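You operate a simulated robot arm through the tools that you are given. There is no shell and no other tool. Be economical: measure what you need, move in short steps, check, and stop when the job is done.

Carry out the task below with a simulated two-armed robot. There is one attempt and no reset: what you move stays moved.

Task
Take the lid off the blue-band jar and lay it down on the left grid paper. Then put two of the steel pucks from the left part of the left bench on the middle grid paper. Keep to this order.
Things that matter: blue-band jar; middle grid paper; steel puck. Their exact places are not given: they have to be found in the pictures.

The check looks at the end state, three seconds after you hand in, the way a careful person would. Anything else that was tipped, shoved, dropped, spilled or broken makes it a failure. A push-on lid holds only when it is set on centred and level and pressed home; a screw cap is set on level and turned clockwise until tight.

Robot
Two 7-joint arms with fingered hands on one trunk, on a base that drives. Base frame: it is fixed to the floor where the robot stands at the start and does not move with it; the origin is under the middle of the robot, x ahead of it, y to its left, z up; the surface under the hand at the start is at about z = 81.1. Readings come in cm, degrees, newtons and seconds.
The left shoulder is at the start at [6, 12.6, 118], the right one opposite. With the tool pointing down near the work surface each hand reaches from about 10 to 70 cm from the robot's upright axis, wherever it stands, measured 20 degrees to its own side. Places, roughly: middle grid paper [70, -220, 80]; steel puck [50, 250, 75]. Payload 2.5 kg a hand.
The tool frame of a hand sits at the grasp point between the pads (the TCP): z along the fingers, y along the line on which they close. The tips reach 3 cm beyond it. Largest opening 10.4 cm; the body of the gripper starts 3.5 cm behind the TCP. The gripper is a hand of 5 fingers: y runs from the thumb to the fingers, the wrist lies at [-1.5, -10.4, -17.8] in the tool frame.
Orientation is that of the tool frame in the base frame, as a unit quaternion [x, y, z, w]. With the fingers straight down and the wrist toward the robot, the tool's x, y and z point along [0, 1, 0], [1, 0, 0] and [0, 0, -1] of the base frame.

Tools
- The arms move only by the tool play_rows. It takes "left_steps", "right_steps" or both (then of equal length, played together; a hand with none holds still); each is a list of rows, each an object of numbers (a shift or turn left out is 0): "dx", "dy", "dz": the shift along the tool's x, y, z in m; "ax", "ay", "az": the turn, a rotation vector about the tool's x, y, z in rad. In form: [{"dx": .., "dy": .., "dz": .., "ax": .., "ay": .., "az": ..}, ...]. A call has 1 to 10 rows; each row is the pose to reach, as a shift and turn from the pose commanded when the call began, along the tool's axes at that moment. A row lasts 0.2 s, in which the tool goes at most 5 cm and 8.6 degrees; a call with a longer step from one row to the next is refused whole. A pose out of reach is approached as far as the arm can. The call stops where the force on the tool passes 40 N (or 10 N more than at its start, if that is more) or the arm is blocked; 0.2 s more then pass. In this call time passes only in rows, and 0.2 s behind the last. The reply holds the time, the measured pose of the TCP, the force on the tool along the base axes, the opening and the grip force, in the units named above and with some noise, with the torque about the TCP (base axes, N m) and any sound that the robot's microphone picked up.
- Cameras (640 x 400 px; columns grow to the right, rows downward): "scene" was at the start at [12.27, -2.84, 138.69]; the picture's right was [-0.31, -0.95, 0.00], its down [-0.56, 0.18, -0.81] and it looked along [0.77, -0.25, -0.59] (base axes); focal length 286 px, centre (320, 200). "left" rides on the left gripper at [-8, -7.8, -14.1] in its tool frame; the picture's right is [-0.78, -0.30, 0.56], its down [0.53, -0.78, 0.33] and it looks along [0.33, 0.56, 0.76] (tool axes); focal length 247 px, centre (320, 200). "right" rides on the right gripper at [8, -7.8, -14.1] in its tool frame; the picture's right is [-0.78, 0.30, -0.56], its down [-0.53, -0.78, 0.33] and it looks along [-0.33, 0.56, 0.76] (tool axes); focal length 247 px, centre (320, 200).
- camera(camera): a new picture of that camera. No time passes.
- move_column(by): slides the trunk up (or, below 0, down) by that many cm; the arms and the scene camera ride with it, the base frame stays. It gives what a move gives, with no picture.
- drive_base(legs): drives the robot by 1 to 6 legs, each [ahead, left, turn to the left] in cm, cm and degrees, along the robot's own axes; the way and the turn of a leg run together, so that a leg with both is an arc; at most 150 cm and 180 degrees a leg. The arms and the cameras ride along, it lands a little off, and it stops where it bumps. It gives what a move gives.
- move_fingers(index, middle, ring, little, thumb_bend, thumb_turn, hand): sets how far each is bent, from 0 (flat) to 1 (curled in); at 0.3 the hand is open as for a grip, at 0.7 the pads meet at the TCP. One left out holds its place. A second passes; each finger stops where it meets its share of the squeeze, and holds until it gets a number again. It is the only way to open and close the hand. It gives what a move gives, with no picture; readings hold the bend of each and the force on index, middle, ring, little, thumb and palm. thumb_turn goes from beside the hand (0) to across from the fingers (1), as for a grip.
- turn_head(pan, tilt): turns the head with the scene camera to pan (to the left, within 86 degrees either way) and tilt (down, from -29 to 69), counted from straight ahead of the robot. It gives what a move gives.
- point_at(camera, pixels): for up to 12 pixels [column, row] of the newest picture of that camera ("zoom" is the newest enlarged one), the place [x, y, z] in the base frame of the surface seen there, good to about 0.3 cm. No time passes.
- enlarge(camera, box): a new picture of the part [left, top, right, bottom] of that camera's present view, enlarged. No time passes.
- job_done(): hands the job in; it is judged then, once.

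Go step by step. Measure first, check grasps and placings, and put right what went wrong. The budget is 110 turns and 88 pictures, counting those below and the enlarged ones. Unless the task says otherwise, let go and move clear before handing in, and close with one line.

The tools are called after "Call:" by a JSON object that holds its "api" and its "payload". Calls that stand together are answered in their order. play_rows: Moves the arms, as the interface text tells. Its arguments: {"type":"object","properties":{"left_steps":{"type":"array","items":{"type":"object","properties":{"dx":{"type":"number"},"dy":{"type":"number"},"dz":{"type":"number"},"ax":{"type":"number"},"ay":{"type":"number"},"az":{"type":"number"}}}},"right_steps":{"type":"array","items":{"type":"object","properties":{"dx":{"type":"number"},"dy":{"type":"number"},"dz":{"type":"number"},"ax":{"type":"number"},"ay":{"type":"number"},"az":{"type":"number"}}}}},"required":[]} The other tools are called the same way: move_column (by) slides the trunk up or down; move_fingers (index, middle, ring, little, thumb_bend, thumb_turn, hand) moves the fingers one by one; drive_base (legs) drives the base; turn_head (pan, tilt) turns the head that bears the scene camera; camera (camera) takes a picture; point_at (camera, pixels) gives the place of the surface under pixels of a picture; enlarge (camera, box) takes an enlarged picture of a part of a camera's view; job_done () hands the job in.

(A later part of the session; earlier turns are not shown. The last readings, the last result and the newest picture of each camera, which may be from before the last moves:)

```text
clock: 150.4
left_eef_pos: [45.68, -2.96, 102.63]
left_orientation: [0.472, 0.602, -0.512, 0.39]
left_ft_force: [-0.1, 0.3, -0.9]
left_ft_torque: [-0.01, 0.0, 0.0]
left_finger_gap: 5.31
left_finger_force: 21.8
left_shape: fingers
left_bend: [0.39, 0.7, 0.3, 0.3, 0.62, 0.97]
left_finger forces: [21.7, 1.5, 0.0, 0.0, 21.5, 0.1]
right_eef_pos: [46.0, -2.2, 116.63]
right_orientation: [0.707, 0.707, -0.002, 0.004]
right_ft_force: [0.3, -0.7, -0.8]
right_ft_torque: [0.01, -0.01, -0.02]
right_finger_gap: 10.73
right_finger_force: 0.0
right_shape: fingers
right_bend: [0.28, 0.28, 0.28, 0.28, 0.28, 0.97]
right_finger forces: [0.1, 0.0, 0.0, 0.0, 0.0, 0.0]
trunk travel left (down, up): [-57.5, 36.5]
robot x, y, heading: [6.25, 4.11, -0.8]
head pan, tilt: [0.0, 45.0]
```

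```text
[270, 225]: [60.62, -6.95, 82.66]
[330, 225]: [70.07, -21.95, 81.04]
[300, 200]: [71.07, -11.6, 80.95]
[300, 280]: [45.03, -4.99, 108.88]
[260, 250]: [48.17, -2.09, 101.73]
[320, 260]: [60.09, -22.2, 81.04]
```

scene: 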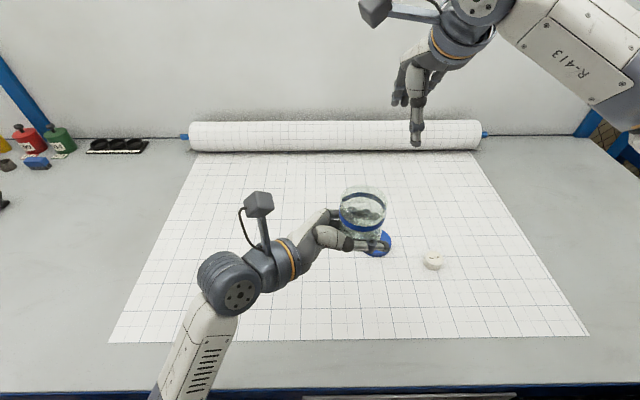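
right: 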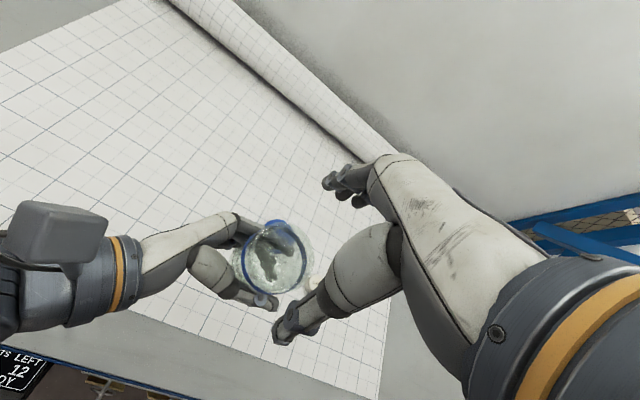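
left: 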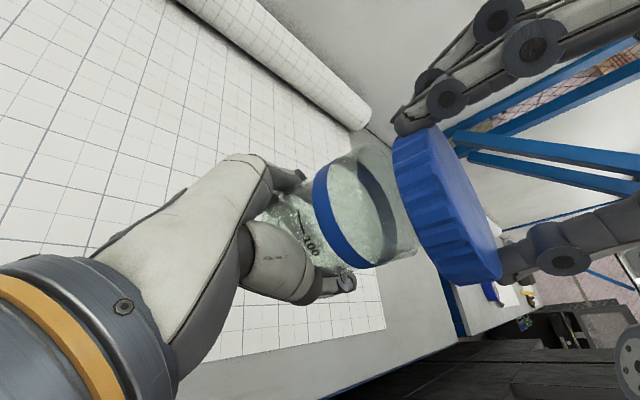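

The rim centre is near (281,256) as expected (285,255). I descend 6 cm and grip the neck.

Call:
{"api": "play_rows", "payload": {"right_steps": [{"dx": -0.003, "dz": 0.02}, {"dx": -0.003, "dz": 0.04}, {"dx": -0.003, "dz": 0.061}]}}

Call:
{"api": "move_fingers", "payload": {"hand": "right", "index": 0.7, "middle": 0.7, "ring": 0.5, "little": 0.5, "thumb_bend": 0.7}}

Call:
{"api": "camera", "payload": {"camera": "left"}}

```text
clock: 151.2
left_eef_pos: [45.67, -3.07, 102.59]
left_orientation: [0.472, 0.602, -0.512, 0.39]
left_ft_force: [-0.8, 0.0, -0.2]
left_ft_torque: [0.0, -0.02, 0.0]
left_finger_gap: 5.3
left_finger_force: 22.8
left_shape: fingers
left_bend: [0.39, 0.7, 0.3, 0.3, 0.62, 0.97]
left_finger forces: [21.7, 1.5, 0.1, 0.0, 21.5, 0.0]
right_eef_pos: [46.03, -2.82, 110.51]
right_orientation: [0.708, 0.706, -0.001, 0.005]
right_ft_force: [-0.2, 0.0, -0.8]
right_ft_torque: [-0.01, -0.03, 0.02]
right_finger_gap: 10.75
right_finger_force: 0.0
right_shape: fingers
right_bend: [0.28, 0.28, 0.28, 0.28, 0.28, 0.97]
right_finger forces: [0.1, 0.1, 0.0, 0.0, 0.0, 0.0]
trunk travel left (down, up): [-57.5, 36.5]
robot x, y, heading: [6.18, 4.19, -1.0]
head pan, tilt: [0.0, 45.0]
```

```text
clock: 152.2
left_eef_pos: [45.72, -2.94, 102.53]
left_orientation: [0.473, 0.601, -0.513, 0.389]
left_ft_force: [-8.3, 2.4, 0.5]
left_ft_torque: [-0.09, -0.19, -0.03]
left_finger_gap: 5.31
left_finger_force: 23.0
left_shape: fingers
left_bend: [0.39, 0.7, 0.3, 0.3, 0.61, 0.98]
left_finger forces: [18.2, 1.1, 0.0, 0.0, 26.3, 0.0]
right_eef_pos: [46.0, -2.77, 110.43]
right_orientation: [0.708, 0.706, -0.001, 0.005]
right_ft_force: [8.9, -2.0, 0.5]
right_ft_torque: [-0.05, -0.48, 0.09]
right_finger_gap: 5.84
right_finger_force: 16.9
right_shape: fingers
right_bend: [0.47, 0.53, 0.5, 0.5, 0.5, 0.97]
right_finger forces: [11.5, 8.5, 0.0, 0.0, 12.9, 0.0]
trunk travel left (down, up): [-57.5, 36.5]
robot x, y, heading: [6.15, 4.3, -1.0]
head pan, tilt: [0.0, 45.0]
```

```text
19 pictures are left
```

left: 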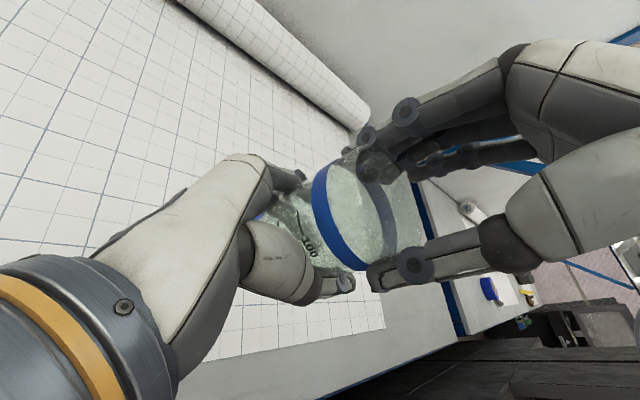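

The right hand holds the neck (13–17 N). I release the left hand and retreat it along its axis.

Call:
{"api": "move_fingers", "payload": {"hand": "left", "index": 0.25, "middle": 0.25, "thumb_bend": 0.25}}

Call:
{"api": "play_rows", "payload": {"left_steps": [{"dz": -0.02}, {"dz": -0.05}, {"dz": -0.09}, {"dz": -0.13}, {"dz": -0.17}, {"dz": -0.21}]}}

Call:
{"api": "camera", "payload": {"camera": "left"}}

```text
clock: 153.2
left_eef_pos: [45.76, -2.9, 102.6]
left_orientation: [0.473, 0.602, -0.512, 0.39]
left_ft_force: [0.0, 0.3, 0.1]
left_ft_torque: [-0.02, 0.04, 0.01]
left_finger_gap: 11.4
left_finger_force: 0.0
left_shape: fingers
left_bend: [0.25, 0.25, 0.3, 0.3, 0.25, 0.98]
left_finger forces: [0.1, 0.0, 0.0, 0.0, 0.1, 0.0]
right_eef_pos: [45.96, -2.65, 110.42]
right_orientation: [0.707, 0.707, -0.002, 0.004]
right_ft_force: [0.8, -0.7, -0.3]
right_ft_torque: [0.01, 0.02, -0.03]
right_finger_gap: 5.85
right_finger_force: 15.7
right_shape: fingers
right_bend: [0.48, 0.55, 0.5, 0.5, 0.5, 0.96]
right_finger forces: [8.6, 6.0, 0.0, 0.0, 15.8, 0.0]
trunk travel left (down, up): [-57.5, 36.5]
robot x, y, heading: [6.07, 4.44, -0.9]
head pan, tilt: [0.0, 45.0]
```

```text
clock: 154.6
left_eef_pos: [45.89, 17.61, 106.61]
left_orientation: [0.474, 0.601, -0.513, 0.39]
left_ft_force: [0.7, 0.4, 0.7]
left_ft_torque: [0.01, 0.01, 0.02]
left_finger_gap: 11.43
left_finger_force: 0.1
left_shape: fingers
left_bend: [0.25, 0.25, 0.3, 0.3, 0.25, 0.98]
left_finger forces: [0.0, 0.0, 0.0, 0.0, 0.0, 0.0]
right_eef_pos: [46.09, -2.61, 110.41]
right_orientation: [0.707, 0.707, -0.001, 0.005]
right_ft_force: [-0.4, 0.2, -0.2]
right_ft_torque: [-0.03, 0.0, 0.01]
right_finger_gap: 5.84
right_finger_force: 15.8
right_shape: fingers
right_bend: [0.48, 0.55, 0.5, 0.5, 0.5, 0.96]
right_finger forces: [8.7, 6.1, 0.0, 0.1, 15.7, 0.0]
trunk travel left (down, up): [-57.5, 36.5]
robot x, y, heading: [6.3, 4.12, -1.1]
head pan, tilt: [0.0, 45.0]
```

```text
18 pictures are left
```

left: 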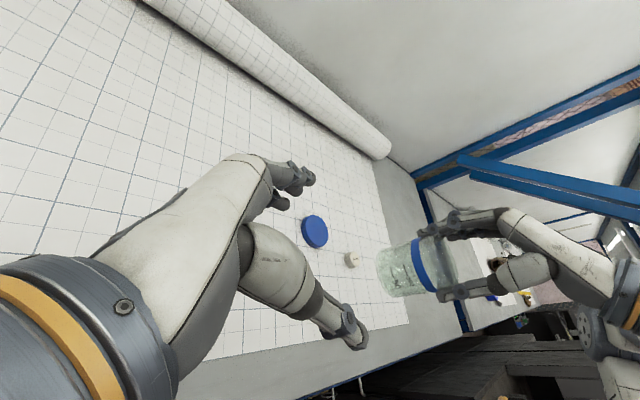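

The jar hangs from the right hand and the lid rests on the paper (315,231). I lower the jar onto the paper.

Call:
{"api": "play_rows", "payload": {"right_steps": [{"dz": 0.04}, {"dz": 0.08}, {"dz": 0.12}, {"dz": 0.15}, {"dz": 0.17}, {"dz": 0.18}, {"dz": 0.186}, {"dz": 0.191}, {"dz": 0.196}, {"dz": 0.2}]}}

```text
clock: 156.8
left_eef_pos: [45.91, 17.45, 106.63]
left_orientation: [0.472, 0.602, -0.513, 0.39]
left_ft_force: [-0.4, 0.7, 0.0]
left_ft_torque: [-0.02, -0.04, 0.0]
left_finger_gap: 11.42
left_finger_force: 0.1
left_shape: fingers
left_bend: [0.25, 0.25, 0.3, 0.3, 0.25, 0.98]
left_finger forces: [0.1, 0.1, 0.1, 0.0, 0.0, 0.1]
right_eef_pos: [46.08, -2.88, 90.55]
right_orientation: [0.708, 0.707, -0.001, 0.004]
right_ft_force: [0.4, -0.7, 0.5]
right_ft_torque: [0.0, 0.01, 0.02]
right_finger_gap: 5.84
right_finger_force: 15.2
right_shape: fingers
right_bend: [0.48, 0.55, 0.5, 0.5, 0.5, 0.96]
right_finger forces: [8.5, 5.9, 0.0, 0.0, 15.5, 0.1]
trunk travel left (down, up): [-57.5, 36.5]
robot x, y, heading: [6.18, 4.65, -0.9]
head pan, tilt: [0.0, 45.0]
```

Call:
{"api": "play_rows", "payload": {"right_steps": [{"dz": 0.003}, {"dz": 0.006}, {"dz": 0.008}]}}

```text
clock: 157.6
left_eef_pos: [45.89, 17.61, 106.74]
left_orientation: [0.472, 0.602, -0.512, 0.39]
left_ft_force: [0.0, -0.9, -0.6]
left_ft_torque: [0.0, 0.0, -0.04]
left_finger_gap: 11.41
left_finger_force: 0.0
left_shape: fingers
left_bend: [0.25, 0.25, 0.3, 0.3, 0.25, 0.98]
left_finger forces: [0.0, 0.0, 0.0, 0.1, 0.0, 0.0]
right_eef_pos: [46.14, -2.82, 89.73]
right_orientation: [0.707, 0.707, 0.001, 0.006]
right_ft_force: [-0.7, -0.5, 6.1]
right_ft_torque: [-0.01, 0.06, -0.02]
right_finger_gap: 5.84
right_finger_force: 15.0
right_shape: fingers
right_bend: [0.49, 0.55, 0.5, 0.5, 0.5, 0.96]
right_finger forces: [8.6, 6.0, 0.1, 0.1, 15.8, 0.0]
trunk travel left (down, up): [-57.5, 36.5]
robot x, y, heading: [6.81, 4.41, -1.0]
head pan, tilt: [0.0, 45.0]
```

Contact at z 89.7 (6 N). I press 2 mm more to seat it flat, open and look.

Call:
{"api": "play_rows", "payload": {"right_steps": [{"dz": 0.002}]}}

Call:
{"api": "move_fingers", "payload": {"hand": "right", "index": 0.28, "middle": 0.28, "ring": 0.28, "little": 0.28, "thumb_bend": 0.28}}

Call:
{"api": "play_rows", "payload": {"right_steps": [{"dz": -0.03}, {"dz": -0.07}, {"dz": -0.12}, {"dz": -0.17}, {"dz": -0.22}, {"dz": -0.25}]}}

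Call:
{"api": "camera", "payload": {"camera": "right"}}

```text
clock: 158.0
left_eef_pos: [45.83, 17.48, 106.66]
left_orientation: [0.473, 0.602, -0.512, 0.391]
left_ft_force: [-0.7, -0.4, 0.9]
left_ft_torque: [-0.02, 0.01, 0.01]
left_finger_gap: 11.47
left_finger_force: 0.0
left_shape: fingers
left_bend: [0.25, 0.25, 0.3, 0.3, 0.25, 0.98]
left_finger forces: [0.0, 0.0, 0.1, 0.1, 0.0, 0.1]
right_eef_pos: [46.26, -2.87, 89.79]
right_orientation: [0.707, 0.707, 0.002, 0.006]
right_ft_force: [-0.5, 2.1, 16.1]
right_ft_torque: [0.09, 0.12, 0.03]
right_finger_gap: 5.81
right_finger_force: 15.5
right_shape: fingers
right_bend: [0.49, 0.55, 0.5, 0.5, 0.5, 0.96]
right_finger forces: [8.5, 6.0, 0.0, 0.0, 16.6, 0.0]
trunk travel left (down, up): [-57.5, 36.5]
robot x, y, heading: [6.14, 4.39, -0.8]
head pan, tilt: [0.0, 45.0]
```

```text
clock: 159.0
left_eef_pos: [45.89, 17.54, 106.7]
left_orientation: [0.472, 0.602, -0.513, 0.391]
left_ft_force: [0.1, -0.4, 0.3]
left_ft_torque: [-0.01, -0.01, -0.01]
left_finger_gap: 11.42
left_finger_force: 0.1
left_shape: fingers
left_bend: [0.25, 0.25, 0.3, 0.3, 0.25, 0.98]
left_finger forces: [0.0, 0.0, 0.0, 0.0, 0.0, 0.1]
right_eef_pos: [46.1, -3.03, 89.49]
right_orientation: [0.708, 0.707, -0.002, 0.004]
right_ft_force: [0.9, 0.5, 0.0]
right_ft_torque: [0.06, 0.01, 0.01]
right_finger_gap: 10.77
right_finger_force: 0.0
right_shape: fingers
right_bend: [0.28, 0.28, 0.28, 0.28, 0.28, 0.97]
right_finger forces: [0.0, 0.0, 0.0, 0.0, 0.1, 0.0]
trunk travel left (down, up): [-57.5, 36.5]
robot x, y, heading: [6.3, 4.19, -0.8]
head pan, tilt: [0.0, 45.0]
```

```text
clock: 160.4
left_eef_pos: [45.92, 17.65, 106.62]
left_orientation: [0.471, 0.602, -0.513, 0.391]
left_ft_force: [0.1, 0.7, 0.5]
left_ft_torque: [0.01, 0.02, -0.06]
left_finger_gap: 11.46
left_finger_force: 0.1
left_shape: fingers
left_bend: [0.25, 0.25, 0.3, 0.3, 0.25, 0.98]
left_finger forces: [0.2, 0.1, 0.0, 0.0, 0.0, 0.0]
right_eef_pos: [46.07, -2.62, 114.54]
right_orientation: [0.707, 0.707, -0.003, 0.006]
right_ft_force: [0.8, 0.1, -0.1]
right_ft_torque: [0.0, -0.01, 0.02]
right_finger_gap: 10.73
right_finger_force: 0.0
right_shape: fingers
right_bend: [0.28, 0.28, 0.28, 0.28, 0.28, 0.97]
right_finger forces: [0.0, 0.0, 0.0, 0.1, 0.1, 0.1]
trunk travel left (down, up): [-57.5, 36.5]
robot x, y, heading: [6.14, 4.01, -0.8]
head pan, tilt: [0.0, 45.0]
```

```text
17 pictures are left
```

right: 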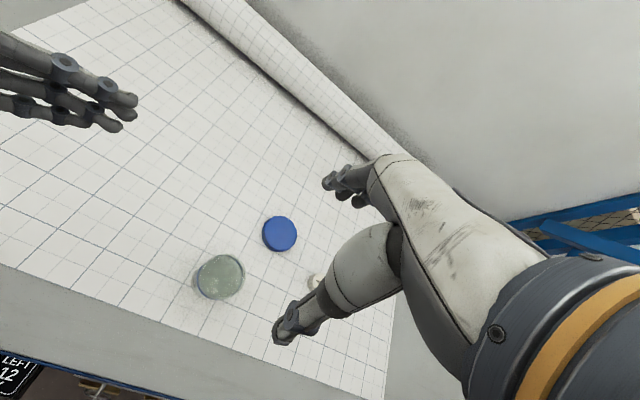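

The jar stands open on the paper and the lid (279,233) lies beside it. I return the left hand to its downward pose.

Call:
{"api": "play_rows", "payload": {"left_steps": [{"az": 0.13, "dx": -0.02}, {"az": 0.255, "dx": -0.05}]}}

Call:
{"api": "play_rows", "payload": {"left_steps": [{"ay": 0.14}, {"ay": 0.28}, {"ay": 0.42}, {"ay": 0.56}, {"ay": 0.7}, {"ay": 0.84}, {"ay": 0.98}, {"ay": 1.12}, {"ay": 1.26}, {"ay": 1.4}]}}

Call:
{"api": "play_rows", "payload": {"right_steps": [{"dx": -0.04}, {"dx": -0.09, "dy": -0.02}, {"dx": -0.14, "dy": -0.04}, {"dx": -0.19, "dy": -0.06}]}}

```text
clock: 161.0
left_eef_pos: [47.14, 16.84, 111.24]
left_orientation: [0.546, 0.537, -0.458, 0.452]
left_ft_force: [-1.2, -0.8, 0.9]
left_ft_torque: [-0.06, 0.0, 0.01]
left_finger_gap: 11.46
left_finger_force: 0.1
left_shape: fingers
left_bend: [0.25, 0.25, 0.3, 0.3, 0.25, 0.98]
left_finger forces: [0.0, 0.0, 0.0, 0.1, 0.0, 0.0]
right_eef_pos: [46.28, -2.68, 114.43]
right_orientation: [0.707, 0.707, -0.002, 0.004]
right_ft_force: [0.1, 0.3, 0.2]
right_ft_torque: [0.0, -0.03, 0.03]
right_finger_gap: 10.76
right_finger_force: 0.0
right_shape: fingers
right_bend: [0.28, 0.28, 0.28, 0.28, 0.28, 0.97]
right_finger forces: [0.0, 0.0, 0.1, 0.0, 0.1, 0.1]
trunk travel left (down, up): [-57.5, 36.5]
robot x, y, heading: [6.39, 4.69, -0.8]
head pan, tilt: [0.0, 45.0]
```

```text
clock: 163.2
left_eef_pos: [47.27, 16.79, 110.9]
left_orientation: [0.712, 0.702, 0.002, -0.001]
left_ft_force: [-1.0, 0.2, 0.0]
left_ft_torque: [-0.03, 0.01, 0.0]
left_finger_gap: 11.43
left_finger_force: 0.1
left_shape: fingers
left_bend: [0.25, 0.25, 0.3, 0.3, 0.25, 0.98]
left_finger forces: [0.0, 0.1, 0.1, 0.0, 0.1, 0.1]
right_eef_pos: [46.18, -2.74, 114.35]
right_orientation: [0.709, 0.705, -0.002, 0.004]
right_ft_force: [-0.2, 0.0, -1.4]
right_ft_torque: [0.0, 0.01, -0.02]
right_finger_gap: 10.75
right_finger_force: 0.2
right_shape: fingers
right_bend: [0.28, 0.28, 0.28, 0.28, 0.28, 0.97]
right_finger forces: [0.0, 0.0, 0.0, 0.1, 0.1, 0.0]
trunk travel left (down, up): [-57.5, 36.5]
robot x, y, heading: [6.34, 4.31, -0.9]
head pan, tilt: [0.0, 45.0]
```

```text
refused: row 2 steps farther than a row can; nothing moved
```

I retract the right hand, then back off and drive along the aisle to the left part of the bench.

Call:
{"api": "play_rows", "payload": {"right_steps": [{"dx": -0.04, "dy": -0.015}, {"dx": -0.08, "dy": -0.03}, {"dx": -0.12, "dy": -0.045}, {"dx": -0.16, "dy": -0.06}, {"dx": -0.19, "dy": -0.075}]}}

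Call:
{"api": "drive_base", "payload": {"legs": [[-32, 0, 1], [0, 120, 0], [0, 100, 0]]}}

Call:
{"api": "turn_head", "payload": {"pan": 10, "tilt": 38}}

Call:
{"api": "camera", "payload": {"camera": "scene"}}

```text
clock: 164.4
left_eef_pos: [47.24, 16.81, 110.96]
left_orientation: [0.713, 0.701, 0.001, 0.0]
left_ft_force: [0.0, 0.3, -0.2]
left_ft_torque: [-0.01, -0.05, 0.04]
left_finger_gap: 11.44
left_finger_force: 0.1
left_shape: fingers
left_bend: [0.25, 0.25, 0.3, 0.3, 0.25, 0.98]
left_finger forces: [0.1, 0.1, 0.0, 0.0, 0.1, 0.0]
right_eef_pos: [38.48, -21.5, 114.21]
right_orientation: [0.707, 0.707, -0.002, 0.006]
right_ft_force: [0.3, 0.7, -0.1]
right_ft_torque: [0.0, 0.0, -0.02]
right_finger_gap: 10.75
right_finger_force: 0.0
right_shape: fingers
right_bend: [0.28, 0.28, 0.28, 0.28, 0.28, 0.97]
right_finger forces: [0.0, 0.0, 0.1, 0.0, 0.1, 0.1]
trunk travel left (down, up): [-57.5, 36.5]
robot x, y, heading: [6.53, 4.11, -1.0]
head pan, tilt: [0.0, 45.0]
```

```text
clock: 177.1
left_eef_pos: [15.23, 240.98, 110.9]
left_orientation: [0.706, 0.708, 0.0, -0.001]
left_ft_force: [0.3, 0.7, 0.0]
left_ft_torque: [0.05, -0.01, 0.03]
left_finger_gap: 11.43
left_finger_force: 0.0
left_shape: fingers
left_bend: [0.25, 0.25, 0.3, 0.3, 0.25, 0.98]
left_finger forces: [0.0, 0.0, 0.0, 0.1, 0.0, 0.0]
right_eef_pos: [7.18, 202.48, 114.11]
right_orientation: [0.701, 0.714, -0.001, 0.005]
right_ft_force: [-0.4, 0.4, 0.1]
right_ft_torque: [0.0, -0.02, 0.0]
right_finger_gap: 10.77
right_finger_force: 0.0
right_shape: fingers
right_bend: [0.28, 0.28, 0.28, 0.28, 0.28, 0.97]
right_finger forces: [0.1, 0.0, 0.0, 0.0, 0.0, 0.1]
trunk travel left (down, up): [-57.5, 36.5]
robot x, y, heading: [-25.67, 227.51, 0.2]
head pan, tilt: [0.0, 45.0]
```

```text
clock: 177.9
left_eef_pos: [15.24, 241.0, 110.9]
left_orientation: [0.706, 0.708, 0.0, 0.001]
left_ft_force: [-0.9, 0.5, -0.1]
left_ft_torque: [0.01, 0.01, 0.0]
left_finger_gap: 11.46
left_finger_force: 0.0
left_shape: fingers
left_bend: [0.25, 0.25, 0.3, 0.3, 0.25, 0.98]
left_finger forces: [0.0, 0.0, 0.0, 0.0, 0.1, 0.0]
right_eef_pos: [7.09, 202.43, 114.27]
right_orientation: [0.701, 0.713, -0.002, 0.005]
right_ft_force: [0.5, 0.0, 0.2]
right_ft_torque: [-0.03, 0.0, -0.01]
right_finger_gap: 10.74
right_finger_force: 0.0
right_shape: fingers
right_bend: [0.28, 0.28, 0.28, 0.28, 0.28, 0.97]
right_finger forces: [0.0, 0.0, 0.1, 0.1, 0.0, 0.0]
trunk travel left (down, up): [-57.5, 36.5]
robot x, y, heading: [-25.77, 227.65, 0.4]
head pan, tilt: [10.0, 38.0]
```

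```text
16 pictures are left
```

scene: 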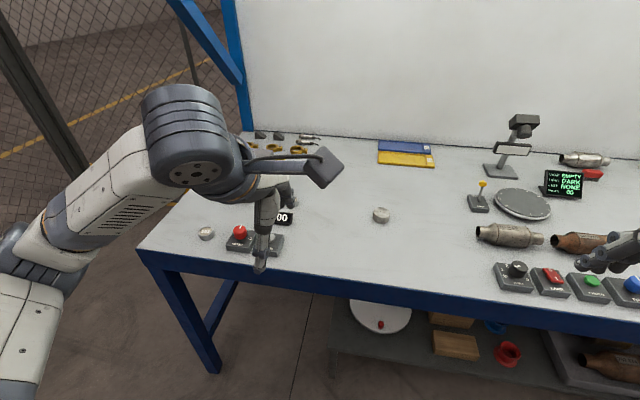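

Two silver discs at (380,214) and (206,233) look like the steel pucks. I zoom to confirm and measure.

Call:
{"api": "point_at", "payload": {"camera": "scene", "pixels": [[380, 209], [380, 220], [206, 229], [206, 238], [340, 240], [240, 240], [400, 290], [150, 245], [505, 170], [478, 195]]}}

Call:
{"api": "enlarge", "payload": {"camera": "scene", "box": [180, 120, 430, 280]}}

```text
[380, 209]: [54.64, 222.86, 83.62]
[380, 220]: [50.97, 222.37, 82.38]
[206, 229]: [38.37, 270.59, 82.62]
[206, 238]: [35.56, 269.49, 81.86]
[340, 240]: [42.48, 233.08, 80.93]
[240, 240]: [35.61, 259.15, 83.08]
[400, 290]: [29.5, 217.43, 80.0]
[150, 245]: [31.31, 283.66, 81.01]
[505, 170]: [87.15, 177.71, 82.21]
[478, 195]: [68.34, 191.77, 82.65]
```

```text
2.50 times, centred on (305, 200) of scene
```

zoom: 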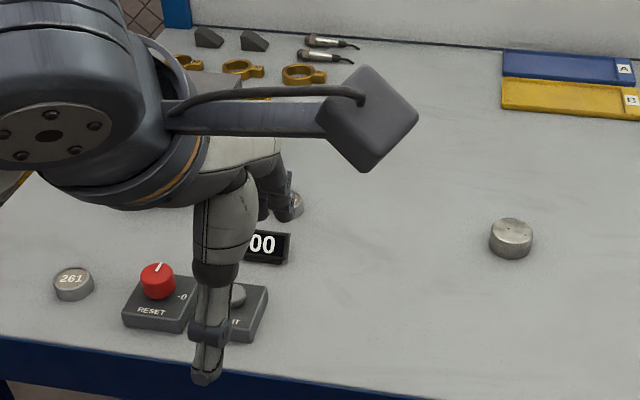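

A plain puck at (511,238), a disc labelled "261" at (73,283), and something silver behind my fingers at (295,205). I look with the left camera.

Call:
{"api": "enlarge", "payload": {"camera": "left", "box": [0, 0, 640, 400]}}

```text
1.00 times, centred on (320, 200) of left (not enlarged: the box is as wide or as high as the picture)
```

zoom: 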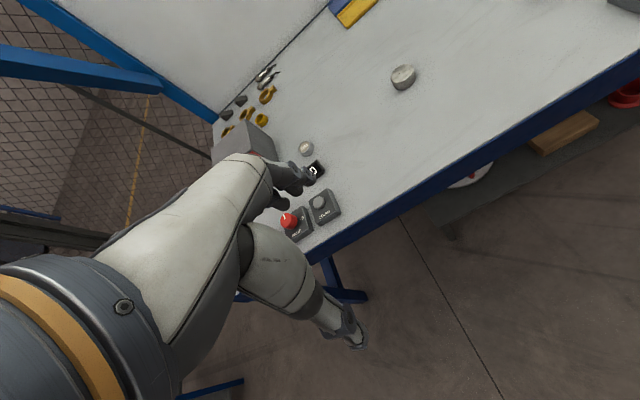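

Call:
{"api": "enlarge", "payload": {"camera": "left", "box": [280, 50, 430, 180]}}

Call:
{"api": "point_at", "payload": {"camera": "left", "pixels": [[306, 147], [312, 153], [403, 74], [298, 151], [315, 168], [318, 205], [245, 145], [262, 119]]}}

```text
3.08 times, centred on (355, 115) of left
```

zoom: 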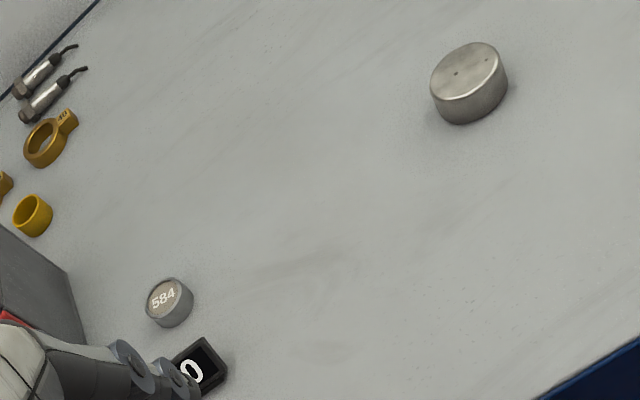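

```text
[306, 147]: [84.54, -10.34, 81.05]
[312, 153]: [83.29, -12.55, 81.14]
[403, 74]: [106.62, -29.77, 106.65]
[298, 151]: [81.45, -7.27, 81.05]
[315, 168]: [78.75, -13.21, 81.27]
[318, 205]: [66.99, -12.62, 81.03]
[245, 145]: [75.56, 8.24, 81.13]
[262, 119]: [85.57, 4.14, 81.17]
```

Two numbered steel pucks, "584" (≈(56, 250)) and "261" (≈(37, 270)), form the set; the plain larger disc with two holes is single and different. I'll drive so each hand can take one: right → 584, left → 261.

Call:
{"api": "drive_base", "payload": {"legs": [[0, 32, 0], [27, 0, 0]]}}

Call:
{"api": "turn_head", "payload": {"pan": 0, "tilt": 48}}

Call:
{"api": "camera", "payload": {"camera": "scene"}}

```text
clock: 181.5
left_eef_pos: [41.83, 273.36, 110.85]
left_orientation: [0.703, 0.711, -0.001, 0.0]
left_ft_force: [0.7, -0.7, 0.2]
left_ft_torque: [0.02, 0.01, 0.0]
left_finger_gap: 11.42
left_finger_force: 0.0
left_shape: fingers
left_bend: [0.25, 0.25, 0.3, 0.3, 0.25, 0.98]
left_finger forces: [0.2, 0.0, 0.0, 0.0, 0.0, 0.1]
right_eef_pos: [34.13, 234.88, 114.07]
right_orientation: [0.698, 0.717, -0.002, 0.004]
right_ft_force: [0.1, -0.5, -0.1]
right_ft_torque: [-0.02, 0.03, -0.01]
right_finger_gap: 10.78
right_finger_force: 0.1
right_shape: fingers
right_bend: [0.28, 0.28, 0.28, 0.28, 0.28, 0.97]
right_finger forces: [0.1, 0.1, 0.1, 0.0, 0.0, 0.0]
trunk travel left (down, up): [-57.5, 36.5]
robot x, y, heading: [1.25, 259.93, 0.3]
head pan, tilt: [10.0, 38.0]
```

```text
clock: 182.2
left_eef_pos: [41.86, 273.49, 110.91]
left_orientation: [0.703, 0.712, 0.0, 0.001]
left_ft_force: [-0.1, 0.7, 0.7]
left_ft_torque: [-0.01, 0.01, 0.0]
left_finger_gap: 11.42
left_finger_force: 0.0
left_shape: fingers
left_bend: [0.25, 0.25, 0.3, 0.3, 0.25, 0.98]
left_finger forces: [0.0, 0.0, 0.1, 0.1, 0.0, 0.0]
right_eef_pos: [34.0, 234.91, 114.26]
right_orientation: [0.698, 0.716, -0.002, 0.005]
right_ft_force: [0.1, 0.3, 0.0]
right_ft_torque: [0.02, 0.01, 0.0]
right_finger_gap: 10.74
right_finger_force: 0.1
right_shape: fingers
right_bend: [0.28, 0.28, 0.28, 0.28, 0.28, 0.97]
right_finger forces: [0.0, 0.0, 0.1, 0.0, 0.1, 0.1]
trunk travel left (down, up): [-57.5, 36.5]
robot x, y, heading: [1.16, 259.71, 0.8]
head pan, tilt: [0.0, 48.0]
```

```text
12 pictures are left
```

scene: 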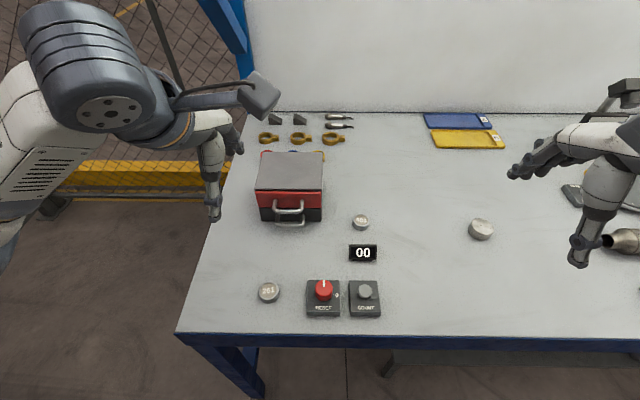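

Clear view: pucks 584 at (361,222) and 261 at (269,291). I measure their positions and neighbours.

Call:
{"api": "point_at", "payload": {"camera": "scene", "pixels": [[361, 220], [354, 221], [368, 221], [361, 229], [268, 289], [259, 291], [278, 291], [269, 300], [362, 246], [308, 285], [323, 215], [480, 228]]}}

```text
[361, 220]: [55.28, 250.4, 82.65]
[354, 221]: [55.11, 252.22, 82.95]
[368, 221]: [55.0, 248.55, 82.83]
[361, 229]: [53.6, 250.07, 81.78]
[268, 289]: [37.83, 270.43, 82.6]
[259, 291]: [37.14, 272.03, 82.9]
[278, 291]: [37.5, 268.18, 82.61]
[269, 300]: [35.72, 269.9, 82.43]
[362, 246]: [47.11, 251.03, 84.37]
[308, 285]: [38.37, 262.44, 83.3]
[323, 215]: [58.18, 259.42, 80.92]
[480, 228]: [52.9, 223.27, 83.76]
```

Pucks: 584 at (55.6, 250.4), 261 at (37.7, 270.1), tops ≈ 82.8, Ø≈4. I preshape both hands and bring the right hand above 584.

Call:
{"api": "move_fingers", "payload": {"hand": "right", "index": 0.42, "middle": 0.42, "ring": 0.42, "little": 0.42, "thumb_bend": 0.42}}

Call:
{"api": "move_fingers", "payload": {"hand": "left", "index": 0.42, "middle": 0.42, "ring": 0.42, "little": 0.42, "thumb_bend": 0.42}}

Call:
{"api": "play_rows", "payload": {"right_steps": [{"dx": 0.025, "dy": 0.036}, {"dx": 0.05, "dy": 0.073}, {"dx": 0.075, "dy": 0.11}, {"dx": 0.1, "dy": 0.147}, {"dx": 0.125, "dy": 0.184}, {"dx": 0.149, "dy": 0.22}, {"dx": 0.149, "dy": 0.22, "dz": 0.05}, {"dx": 0.149, "dy": 0.22, "dz": 0.1}, {"dx": 0.149, "dy": 0.22, "dz": 0.15}, {"dx": 0.149, "dy": 0.22, "dz": 0.2}]}}

Call:
{"api": "camera", "payload": {"camera": "right"}}

```text
clock: 183.2
left_eef_pos: [41.81, 273.45, 111.0]
left_orientation: [0.702, 0.712, 0.0, 0.0]
left_ft_force: [-0.2, -0.3, 0.0]
left_ft_torque: [-0.02, 0.01, 0.03]
left_finger_gap: 11.45
left_finger_force: 0.0
left_shape: fingers
left_bend: [0.25, 0.25, 0.3, 0.3, 0.25, 0.98]
left_finger forces: [0.0, 0.0, 0.0, 0.0, 0.0, 0.1]
right_eef_pos: [34.12, 234.81, 114.11]
right_orientation: [0.698, 0.716, -0.001, 0.005]
right_ft_force: [0.8, -0.5, -0.5]
right_ft_torque: [-0.04, -0.02, -0.01]
right_finger_gap: 7.35
right_finger_force: 0.0
right_shape: fingers
right_bend: [0.42, 0.42, 0.42, 0.42, 0.42, 0.97]
right_finger forces: [0.1, 0.0, 0.0, 0.0, 0.0, 0.0]
trunk travel left (down, up): [-57.5, 36.5]
robot x, y, heading: [1.27, 259.92, 1.0]
head pan, tilt: [0.0, 48.0]
```

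```text
clock: 184.2
left_eef_pos: [41.79, 273.45, 110.96]
left_orientation: [0.703, 0.711, 0.0, 0.001]
left_ft_force: [-1.0, -0.2, 1.1]
left_ft_torque: [-0.03, -0.02, -0.01]
left_finger_gap: 7.35
left_finger_force: 0.1
left_shape: fingers
left_bend: [0.42, 0.42, 0.42, 0.42, 0.42, 0.98]
left_finger forces: [0.1, 0.1, 0.0, 0.1, 0.0, 0.1]
right_eef_pos: [33.98, 234.87, 114.1]
right_orientation: [0.698, 0.716, -0.001, 0.005]
right_ft_force: [0.3, 0.7, 0.6]
right_ft_torque: [-0.02, 0.01, -0.05]
right_finger_gap: 7.33
right_finger_force: 0.0
right_shape: fingers
right_bend: [0.42, 0.42, 0.42, 0.42, 0.42, 0.97]
right_finger forces: [0.0, 0.1, 0.0, 0.0, 0.0, 0.0]
trunk travel left (down, up): [-57.5, 36.5]
robot x, y, heading: [1.41, 259.66, 0.8]
head pan, tilt: [0.0, 48.0]
```

```text
clock: 186.4
left_eef_pos: [41.9, 273.46, 111.01]
left_orientation: [0.702, 0.712, 0.002, 0.001]
left_ft_force: [0.9, -0.4, -0.8]
left_ft_torque: [0.0, 0.01, -0.03]
left_finger_gap: 7.34
left_finger_force: 0.1
left_shape: fingers
left_bend: [0.42, 0.42, 0.42, 0.42, 0.42, 0.98]
left_finger forces: [0.0, 0.0, 0.0, 0.1, 0.0, 0.0]
right_eef_pos: [55.91, 250.06, 94.43]
right_orientation: [0.698, 0.716, -0.001, 0.004]
right_ft_force: [0.5, -0.4, 0.2]
right_ft_torque: [0.0, -0.01, 0.01]
right_finger_gap: 7.34
right_finger_force: 0.1
right_shape: fingers
right_bend: [0.42, 0.42, 0.42, 0.42, 0.42, 0.97]
right_finger forces: [0.0, 0.2, 0.0, 0.0, 0.0, 0.0]
trunk travel left (down, up): [-57.5, 36.5]
robot x, y, heading: [1.24, 259.43, 0.6]
head pan, tilt: [0.0, 48.0]
```

```text
11 pictures are left
```

right: 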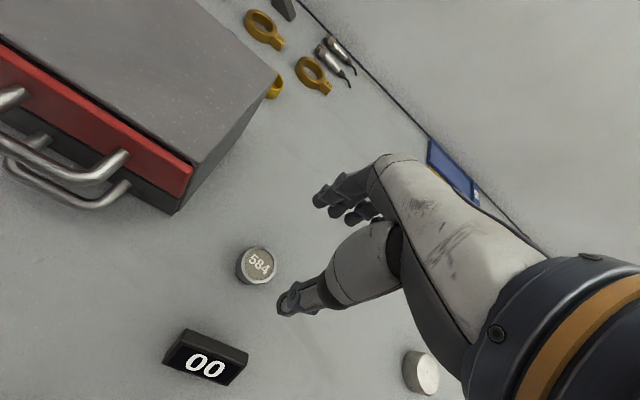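

The puck (257,262) vs predicted (266,262): I correct +0.6 cm in y and −0.3 in x, and descend to z ≈ 84.6 watching force.

Call:
{"api": "play_rows", "payload": {"right_steps": [{"dx": 0.006, "dy": -0.003, "dz": 0.03}, {"dx": 0.006, "dy": -0.003, "dz": 0.06}, {"dx": 0.006, "dy": -0.003, "dz": 0.08}, {"dx": 0.006, "dy": -0.003, "dz": 0.09}, {"dx": 0.006, "dy": -0.003, "dz": 0.097}]}}

Call:
{"api": "move_fingers", "payload": {"hand": "right", "index": 0.7, "thumb_bend": 0.7, "middle": 0.6}}

```text
clock: 187.6
left_eef_pos: [41.8, 273.46, 110.97]
left_orientation: [0.703, 0.711, 0.001, 0.002]
left_ft_force: [-0.4, -0.4, 0.1]
left_ft_torque: [-0.02, 0.02, 0.0]
left_finger_gap: 7.34
left_finger_force: 0.0
left_shape: fingers
left_bend: [0.42, 0.42, 0.42, 0.42, 0.42, 0.98]
left_finger forces: [0.1, 0.0, 0.0, 0.0, 0.0, 0.0]
right_eef_pos: [55.52, 250.55, 84.39]
right_orientation: [0.698, 0.716, -0.002, 0.005]
right_ft_force: [0.0, 0.4, 1.0]
right_ft_torque: [0.01, -0.04, 0.02]
right_finger_gap: 7.35
right_finger_force: 0.0
right_shape: fingers
right_bend: [0.42, 0.42, 0.42, 0.42, 0.42, 0.97]
right_finger forces: [0.0, 0.6, 0.0, 0.1, 0.0, 0.1]
trunk travel left (down, up): [-57.5, 36.5]
robot x, y, heading: [0.99, 259.77, 0.8]
head pan, tilt: [0.0, 48.0]
```

```text
clock: 188.6
left_eef_pos: [41.82, 273.54, 110.93]
left_orientation: [0.703, 0.711, 0.001, 0.0]
left_ft_force: [0.5, -1.0, 0.3]
left_ft_torque: [-0.03, 0.01, 0.02]
left_finger_gap: 7.37
left_finger_force: 0.0
left_shape: fingers
left_bend: [0.42, 0.42, 0.42, 0.42, 0.42, 0.98]
left_finger forces: [0.0, 0.1, 0.0, 0.0, 0.1, 0.0]
right_eef_pos: [55.44, 250.64, 84.54]
right_orientation: [0.698, 0.716, -0.002, 0.005]
right_ft_force: [1.8, 0.3, 2.1]
right_ft_torque: [-0.03, -0.07, 0.0]
right_finger_gap: 3.26
right_finger_force: 10.1
right_shape: fingers
right_bend: [0.58, 0.58, 0.42, 0.42, 0.59, 0.97]
right_finger forces: [8.1, 3.0, 0.1, 0.0, 9.2, 0.0]
trunk travel left (down, up): [-57.5, 36.5]
robot x, y, heading: [1.09, 259.54, 0.6]
head pan, tilt: [0.0, 48.0]
```

The puck is gripped (index 8, middle 3, thumb 9 N). I lift and check.

Call:
{"api": "play_rows", "payload": {"right_steps": [{"dz": -0.01}, {"dz": -0.03}, {"dz": -0.06}, {"dz": -0.1}, {"dz": -0.15}, {"dz": -0.2}, {"dz": -0.25}]}}

Call:
{"api": "camera", "payload": {"camera": "right"}}

```text
clock: 190.2
left_eef_pos: [41.71, 273.39, 110.94]
left_orientation: [0.703, 0.711, 0.001, 0.001]
left_ft_force: [-1.1, 0.2, -0.1]
left_ft_torque: [-0.01, 0.01, -0.02]
left_finger_gap: 7.37
left_finger_force: 0.1
left_shape: fingers
left_bend: [0.42, 0.42, 0.42, 0.42, 0.42, 0.98]
left_finger forces: [0.0, 0.1, 0.1, 0.0, 0.0, 0.0]
right_eef_pos: [55.15, 250.57, 109.53]
right_orientation: [0.698, 0.716, -0.002, 0.004]
right_ft_force: [-0.8, 0.4, -1.1]
right_ft_torque: [0.02, -0.01, -0.04]
right_finger_gap: 3.24
right_finger_force: 9.2
right_shape: fingers
right_bend: [0.58, 0.59, 0.42, 0.42, 0.59, 0.97]
right_finger forces: [7.9, 1.3, 0.1, 0.0, 9.1, 0.0]
trunk travel left (down, up): [-57.5, 36.5]
robot x, y, heading: [1.1, 259.83, 0.9]
head pan, tilt: [0.0, 48.0]
```

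```text
10 pictures are left
```

right: 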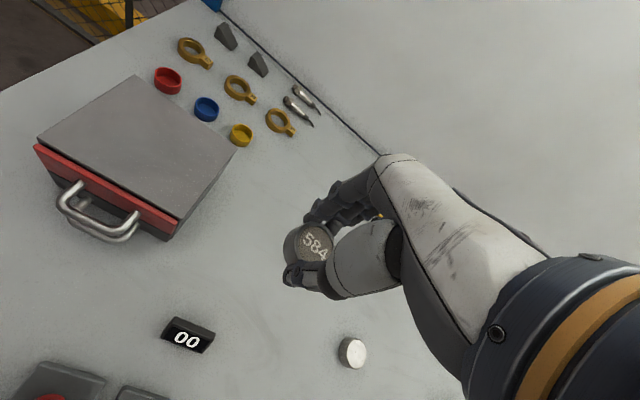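

Puck 584 is held. Now the left hand goes down on puck 261.

Call:
{"api": "play_rows", "payload": {"left_steps": [{"dx": -0.017, "dy": -0.02}, {"dx": -0.033, "dy": -0.041}, {"dx": -0.033, "dy": -0.041, "dz": 0.05}, {"dx": -0.033, "dy": -0.041, "dz": 0.1}, {"dx": -0.033, "dy": -0.041, "dz": 0.15}, {"dx": -0.033, "dy": -0.041, "dz": 0.19}]}}

Call:
{"api": "camera", "payload": {"camera": "left"}}

```text
clock: 191.6
left_eef_pos: [37.78, 270.09, 91.95]
left_orientation: [0.703, 0.711, 0.0, 0.002]
left_ft_force: [-0.9, -0.4, -0.6]
left_ft_torque: [-0.01, 0.02, 0.02]
left_finger_gap: 7.32
left_finger_force: 0.0
left_shape: fingers
left_bend: [0.42, 0.42, 0.42, 0.42, 0.42, 0.98]
left_finger forces: [0.0, 0.0, 0.1, 0.0, 0.0, 0.0]
right_eef_pos: [55.16, 250.48, 109.45]
right_orientation: [0.698, 0.716, -0.001, 0.005]
right_ft_force: [-0.3, 0.8, -0.8]
right_ft_torque: [0.01, 0.04, 0.04]
right_finger_gap: 3.25
right_finger_force: 9.1
right_shape: fingers
right_bend: [0.58, 0.59, 0.42, 0.42, 0.59, 0.97]
right_finger forces: [7.7, 1.2, 0.0, 0.1, 9.0, 0.0]
trunk travel left (down, up): [-57.5, 36.5]
robot x, y, heading: [1.18, 259.62, 0.8]
head pan, tilt: [0.0, 48.0]
```

```text
9 pictures are left
```

left: 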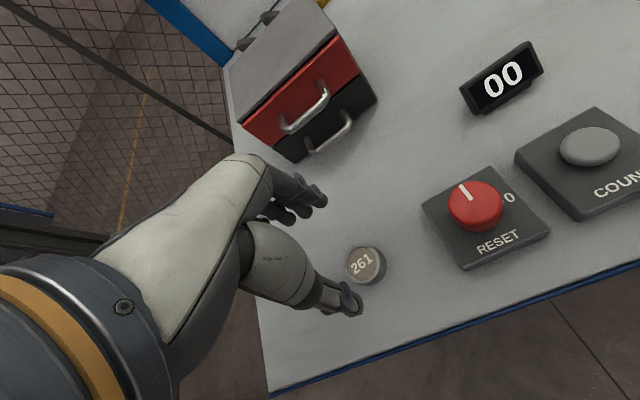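

Puck at (363,263) vs predicted (364,258) – nearly aligned; I descend, with a 3 mm correction, and pinch.

Call:
{"api": "play_rows", "payload": {"left_steps": [{"dx": 0.002, "dy": -0.003, "dz": 0.03}, {"dx": 0.002, "dy": -0.003, "dz": 0.055}, {"dx": 0.002, "dy": -0.003, "dz": 0.068}, {"dx": 0.002, "dy": -0.003, "dz": 0.0755}]}}

Call:
{"api": "move_fingers", "payload": {"hand": "left", "index": 0.7, "thumb_bend": 0.7, "middle": 0.6}}

Call:
{"api": "play_rows", "payload": {"left_steps": [{"dz": -0.01}, {"dz": -0.03}, {"dz": -0.06}, {"dz": -0.1}, {"dz": -0.15}, {"dz": -0.2}, {"dz": -0.25}]}}

Call:
{"api": "camera", "payload": {"camera": "scene"}}

```text
clock: 192.6
left_eef_pos: [37.36, 270.13, 84.42]
left_orientation: [0.703, 0.711, 0.001, 0.001]
left_ft_force: [-0.6, -0.1, 2.4]
left_ft_torque: [0.01, -0.08, 0.01]
left_finger_gap: 7.31
left_finger_force: 1.3
left_shape: fingers
left_bend: [0.42, 0.42, 0.42, 0.42, 0.42, 0.98]
left_finger forces: [0.0, 2.1, 0.0, 0.0, 0.0, 0.0]
right_eef_pos: [55.18, 250.6, 109.5]
right_orientation: [0.698, 0.716, -0.001, 0.005]
right_ft_force: [0.6, 0.0, -0.3]
right_ft_torque: [0.04, -0.03, -0.02]
right_finger_gap: 3.26
right_finger_force: 9.5
right_shape: fingers
right_bend: [0.58, 0.59, 0.42, 0.42, 0.59, 0.97]
right_finger forces: [7.7, 1.3, 0.1, 0.0, 9.2, 0.0]
trunk travel left (down, up): [-57.5, 36.5]
robot x, y, heading: [1.4, 260.0, 0.7]
head pan, tilt: [0.0, 48.0]
```

```text
clock: 193.6
left_eef_pos: [37.44, 270.2, 84.39]
left_orientation: [0.703, 0.711, 0.001, 0.001]
left_ft_force: [3.6, -1.5, 7.6]
left_ft_torque: [0.07, -0.3, -0.03]
left_finger_gap: 3.07
left_finger_force: 12.5
left_shape: fingers
left_bend: [0.59, 0.57, 0.42, 0.42, 0.6, 0.97]
left_finger forces: [7.7, 8.6, 0.1, 0.0, 8.2, 0.1]
right_eef_pos: [55.29, 250.55, 109.46]
right_orientation: [0.698, 0.716, -0.001, 0.005]
right_ft_force: [-0.3, 0.1, -0.4]
right_ft_torque: [0.03, -0.03, 0.02]
right_finger_gap: 3.26
right_finger_force: 9.3
right_shape: fingers
right_bend: [0.58, 0.59, 0.42, 0.42, 0.59, 0.97]
right_finger forces: [7.7, 1.3, 0.0, 0.0, 9.2, 0.0]
trunk travel left (down, up): [-57.5, 36.5]
robot x, y, heading: [1.01, 259.55, 0.7]
head pan, tilt: [0.0, 48.0]
```

```text
clock: 195.2
left_eef_pos: [37.26, 270.82, 109.4]
left_orientation: [0.702, 0.712, 0.001, 0.0]
left_ft_force: [0.8, 0.3, -1.4]
left_ft_torque: [-0.04, -0.03, -0.03]
left_finger_gap: 3.02
left_finger_force: 8.7
left_shape: fingers
left_bend: [0.59, 0.58, 0.42, 0.42, 0.6, 0.97]
left_finger forces: [7.2, 1.6, 0.0, 0.1, 8.5, 0.0]
right_eef_pos: [55.14, 250.53, 109.51]
right_orientation: [0.697, 0.717, -0.001, 0.005]
right_ft_force: [0.2, 0.3, -0.9]
right_ft_torque: [0.0, 0.02, 0.02]
right_finger_gap: 3.25
right_finger_force: 9.1
right_shape: fingers
right_bend: [0.58, 0.59, 0.42, 0.42, 0.59, 0.97]
right_finger forces: [7.8, 1.3, 0.0, 0.0, 9.1, 0.0]
trunk travel left (down, up): [-57.5, 36.5]
robot x, y, heading: [0.93, 260.11, 0.6]
head pan, tilt: [0.0, 48.0]
```

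```text
8 pictures are left
```

scene: 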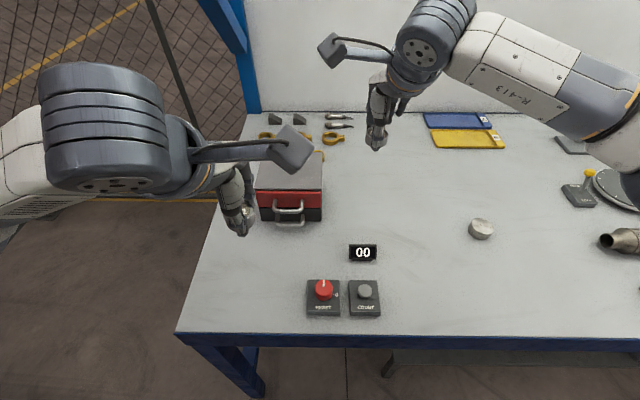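

Both pucks are in the hands and the bench is otherwise undisturbed. I retract the right hand and drive back along the aisle.

Call:
{"api": "play_rows", "payload": {"right_steps": [{"dx": -0.02, "dy": -0.04}, {"dx": -0.04, "dy": -0.08}, {"dx": -0.06, "dy": -0.12}, {"dx": -0.08, "dy": -0.16}, {"dx": -0.09, "dy": -0.18}]}}

Call:
{"api": "drive_base", "payload": {"legs": [[-30, 0, -0.7], [0, -110, 0], [0, -95, 0]]}}

```text
clock: 196.4
left_eef_pos: [37.22, 270.8, 109.35]
left_orientation: [0.703, 0.711, 0.001, 0.001]
left_ft_force: [0.2, 0.1, -0.3]
left_ft_torque: [-0.01, 0.0, 0.0]
left_finger_gap: 3.04
left_finger_force: 8.5
left_shape: fingers
left_bend: [0.59, 0.58, 0.42, 0.42, 0.6, 0.97]
left_finger forces: [7.2, 1.7, 0.1, 0.0, 8.5, 0.0]
right_eef_pos: [37.42, 241.46, 109.43]
right_orientation: [0.698, 0.717, -0.001, 0.005]
right_ft_force: [0.6, 1.0, -0.1]
right_ft_torque: [0.0, 0.0, -0.02]
right_finger_gap: 3.22
right_finger_force: 8.7
right_shape: fingers
right_bend: [0.58, 0.59, 0.42, 0.42, 0.6, 0.97]
right_finger forces: [7.9, 1.4, 0.0, 0.1, 8.9, 0.0]
trunk travel left (down, up): [-57.5, 36.5]
robot x, y, heading: [1.25, 259.58, 0.9]
head pan, tilt: [0.0, 48.0]
```

```text
clock: 208.3
left_eef_pos: [8.99, 64.21, 109.47]
left_orientation: [0.698, 0.716, 0.001, 0.001]
left_ft_force: [1.1, -0.2, -1.1]
left_ft_torque: [-0.02, -0.02, -0.01]
left_finger_gap: 3.01
left_finger_force: 9.0
left_shape: fingers
left_bend: [0.59, 0.58, 0.42, 0.42, 0.6, 0.97]
left_finger forces: [7.2, 1.7, 0.1, 0.0, 8.4, 0.0]
right_eef_pos: [9.48, 34.98, 109.49]
right_orientation: [0.692, 0.722, -0.001, 0.005]
right_ft_force: [-0.5, -0.1, -1.6]
right_ft_torque: [0.01, -0.01, 0.02]
right_finger_gap: 3.21
right_finger_force: 8.6
right_shape: fingers
right_bend: [0.58, 0.59, 0.42, 0.42, 0.6, 0.97]
right_finger forces: [7.7, 1.5, 0.0, 0.0, 8.5, 0.0]
trunk travel left (down, up): [-57.5, 36.5]
robot x, y, heading: [-27.3, 52.65, 1.6]
head pan, tilt: [0.0, 48.0]
```

At (−27, 53). Now diagonally back into the corridor and sideways past the cabinet.

Call:
{"api": "drive_base", "payload": {"legs": [[-68, -42, -1.5], [0, -60, 0]]}}

```text
clock: 215.6
left_eef_pos: [-59.53, -39.4, 109.36]
left_orientation: [0.711, 0.703, 0.0, 0.0]
left_ft_force: [0.2, -0.8, -1.1]
left_ft_torque: [-0.01, 0.0, 0.02]
left_finger_gap: 3.01
left_finger_force: 8.7
left_shape: fingers
left_bend: [0.59, 0.58, 0.42, 0.42, 0.6, 0.97]
left_finger forces: [7.1, 1.6, 0.0, 0.0, 8.4, 0.0]
right_eef_pos: [-60.12, -68.67, 109.53]
right_orientation: [0.706, 0.708, -0.002, 0.005]
right_ft_force: [-1.1, -1.0, -0.9]
right_ft_torque: [-0.04, 0.0, -0.01]
right_finger_gap: 3.2
right_finger_force: 9.0
right_shape: fingers
right_bend: [0.58, 0.59, 0.42, 0.42, 0.6, 0.97]
right_finger forces: [7.8, 1.6, 0.1, 0.0, 8.6, 0.0]
trunk travel left (down, up): [-57.5, 36.5]
robot x, y, heading: [-95.74, -49.39, -0.9]
head pan, tilt: [0.0, 48.0]
```

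Clear so far. I continue to y ≈ −215 and then go ahead to the middle bench.

Call:
{"api": "drive_base", "payload": {"legs": [[3, -90, 0.9], [4, -75, 0], [60, 0, 0]]}}

Call:
{"api": "turn_head", "payload": {"pan": 0, "tilt": 40}}

Call:
{"api": "camera", "payload": {"camera": "scene"}}

```text
clock: 227.0
left_eef_pos: [7.35, -203.13, 109.37]
left_orientation: [0.705, 0.709, 0.0, 0.0]
left_ft_force: [0.2, -0.1, -1.8]
left_ft_torque: [-0.01, 0.0, -0.02]
left_finger_gap: 3.0
left_finger_force: 8.4
left_shape: fingers
left_bend: [0.59, 0.58, 0.42, 0.42, 0.6, 0.97]
left_finger forces: [7.1, 1.9, 0.1, 0.1, 8.3, 0.0]
right_eef_pos: [7.46, -232.43, 109.46]
right_orientation: [0.7, 0.714, -0.001, 0.005]
right_ft_force: [-1.5, 0.8, -0.6]
right_ft_torque: [-0.02, 0.03, -0.01]
right_finger_gap: 3.18
right_finger_force: 8.5
right_shape: fingers
right_bend: [0.58, 0.59, 0.42, 0.42, 0.6, 0.97]
right_finger forces: [7.8, 1.6, 0.1, 0.1, 8.5, 0.1]
trunk travel left (down, up): [-57.5, 36.5]
robot x, y, heading: [-28.48, -213.86, 0.7]
head pan, tilt: [0.0, 48.0]
```

```text
clock: 227.7
left_eef_pos: [7.4, -203.14, 109.38]
left_orientation: [0.705, 0.709, 0.0, 0.001]
left_ft_force: [0.6, 0.4, 0.1]
left_ft_torque: [-0.02, 0.01, -0.01]
left_finger_gap: 3.01
left_finger_force: 8.8
left_shape: fingers
left_bend: [0.59, 0.58, 0.42, 0.42, 0.6, 0.97]
left_finger forces: [7.1, 1.8, 0.0, 0.0, 8.4, 0.0]
right_eef_pos: [7.4, -232.45, 109.52]
right_orientation: [0.701, 0.713, -0.002, 0.005]
right_ft_force: [-0.2, -0.3, -0.5]
right_ft_torque: [-0.04, -0.01, 0.0]
right_finger_gap: 3.16
right_finger_force: 8.4
right_shape: fingers
right_bend: [0.58, 0.59, 0.42, 0.42, 0.6, 0.97]
right_finger forces: [7.7, 1.6, 0.0, 0.1, 8.5, 0.0]
trunk travel left (down, up): [-57.5, 36.5]
robot x, y, heading: [-28.86, -213.97, 0.4]
head pan, tilt: [0.0, 40.0]
```

```text
7 pictures are left
```

scene: 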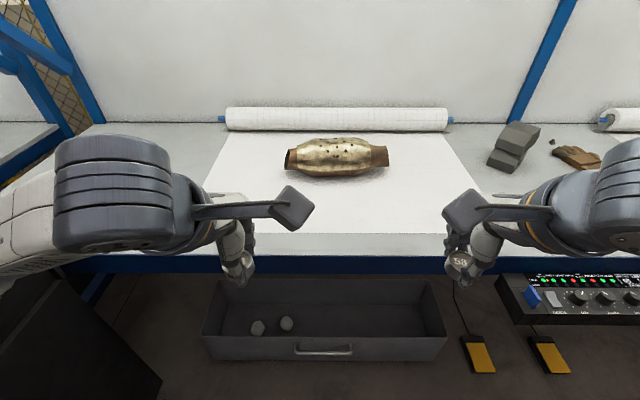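

Both pucks are still held. I measure paper, pipe, pedals on the floor and drawer before moving closer.

Call:
{"api": "point_at", "payload": {"camera": "scene", "pixels": [[478, 358], [462, 340], [325, 350], [200, 340], [300, 230], [215, 215], [440, 230], [470, 190], [340, 178], [375, 172], [500, 300], [290, 172]]}}

```text
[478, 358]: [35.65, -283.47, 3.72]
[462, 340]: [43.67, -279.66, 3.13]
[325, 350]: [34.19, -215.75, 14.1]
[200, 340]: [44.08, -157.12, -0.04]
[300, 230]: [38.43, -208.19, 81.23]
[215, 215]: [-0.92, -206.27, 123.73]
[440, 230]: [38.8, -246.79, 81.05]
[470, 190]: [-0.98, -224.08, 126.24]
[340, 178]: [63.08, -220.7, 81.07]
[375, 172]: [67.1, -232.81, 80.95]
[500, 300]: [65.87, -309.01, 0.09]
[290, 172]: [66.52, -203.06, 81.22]
```

Pedals are at y ≈ −283, out of the way. I drive ahead 32 cm and bring both hands over free paper: left to (47, −200), right to (47, −241).

Call:
{"api": "drive_base", "payload": {"legs": [[32, 0, 0]]}}

Call:
{"api": "play_rows", "payload": {"left_steps": [{"dx": 0.01, "dy": 0.025}, {"dx": 0.02, "dy": 0.05}, {"dx": 0.03, "dy": 0.075}, {"dx": 0.03, "dy": 0.075}], "right_steps": [{"dx": -0.02, "dy": 0.02}, {"dx": -0.045, "dy": 0.04}, {"dx": -0.07, "dy": 0.06}, {"dx": -0.09, "dy": 0.075}]}}

```text
clock: 229.8
left_eef_pos: [39.59, -202.88, 109.36]
left_orientation: [0.704, 0.71, 0.0, 0.001]
left_ft_force: [0.5, -0.1, -0.7]
left_ft_torque: [-0.01, -0.01, 0.0]
left_finger_gap: 2.98
left_finger_force: 8.5
left_shape: fingers
left_bend: [0.59, 0.58, 0.42, 0.42, 0.6, 0.97]
left_finger forces: [7.0, 1.8, 0.0, 0.0, 8.3, 0.0]
right_eef_pos: [39.72, -232.21, 109.42]
right_orientation: [0.7, 0.714, -0.002, 0.004]
right_ft_force: [0.0, 0.5, -1.5]
right_ft_torque: [-0.01, 0.02, 0.02]
right_finger_gap: 3.21
right_finger_force: 9.2
right_shape: fingers
right_bend: [0.58, 0.59, 0.42, 0.42, 0.6, 0.97]
right_finger forces: [7.8, 1.6, 0.1, 0.0, 8.5, 0.1]
trunk travel left (down, up): [-57.5, 36.5]
robot x, y, heading: [3.57, -214.02, 0.4]
head pan, tilt: [0.0, 40.0]
```

```text
clock: 230.8
left_eef_pos: [47.28, -199.72, 109.26]
left_orientation: [0.704, 0.71, 0.001, 0.001]
left_ft_force: [0.6, -0.2, -1.0]
left_ft_torque: [-0.01, -0.02, -0.01]
left_finger_gap: 2.96
left_finger_force: 8.9
left_shape: fingers
left_bend: [0.59, 0.58, 0.42, 0.42, 0.6, 0.97]
left_finger forces: [7.1, 1.9, 0.0, 0.0, 8.3, 0.0]
right_eef_pos: [47.16, -241.04, 109.52]
right_orientation: [0.7, 0.714, -0.001, 0.005]
right_ft_force: [-0.9, -0.6, -0.1]
right_ft_torque: [-0.04, 0.02, 0.0]
right_finger_gap: 3.17
right_finger_force: 8.8
right_shape: fingers
right_bend: [0.59, 0.59, 0.42, 0.42, 0.6, 0.97]
right_finger forces: [7.7, 1.5, 0.1, 0.1, 8.5, 0.0]
trunk travel left (down, up): [-57.5, 36.5]
robot x, y, heading: [3.33, -213.77, 0.5]
head pan, tilt: [0.0, 40.0]
```

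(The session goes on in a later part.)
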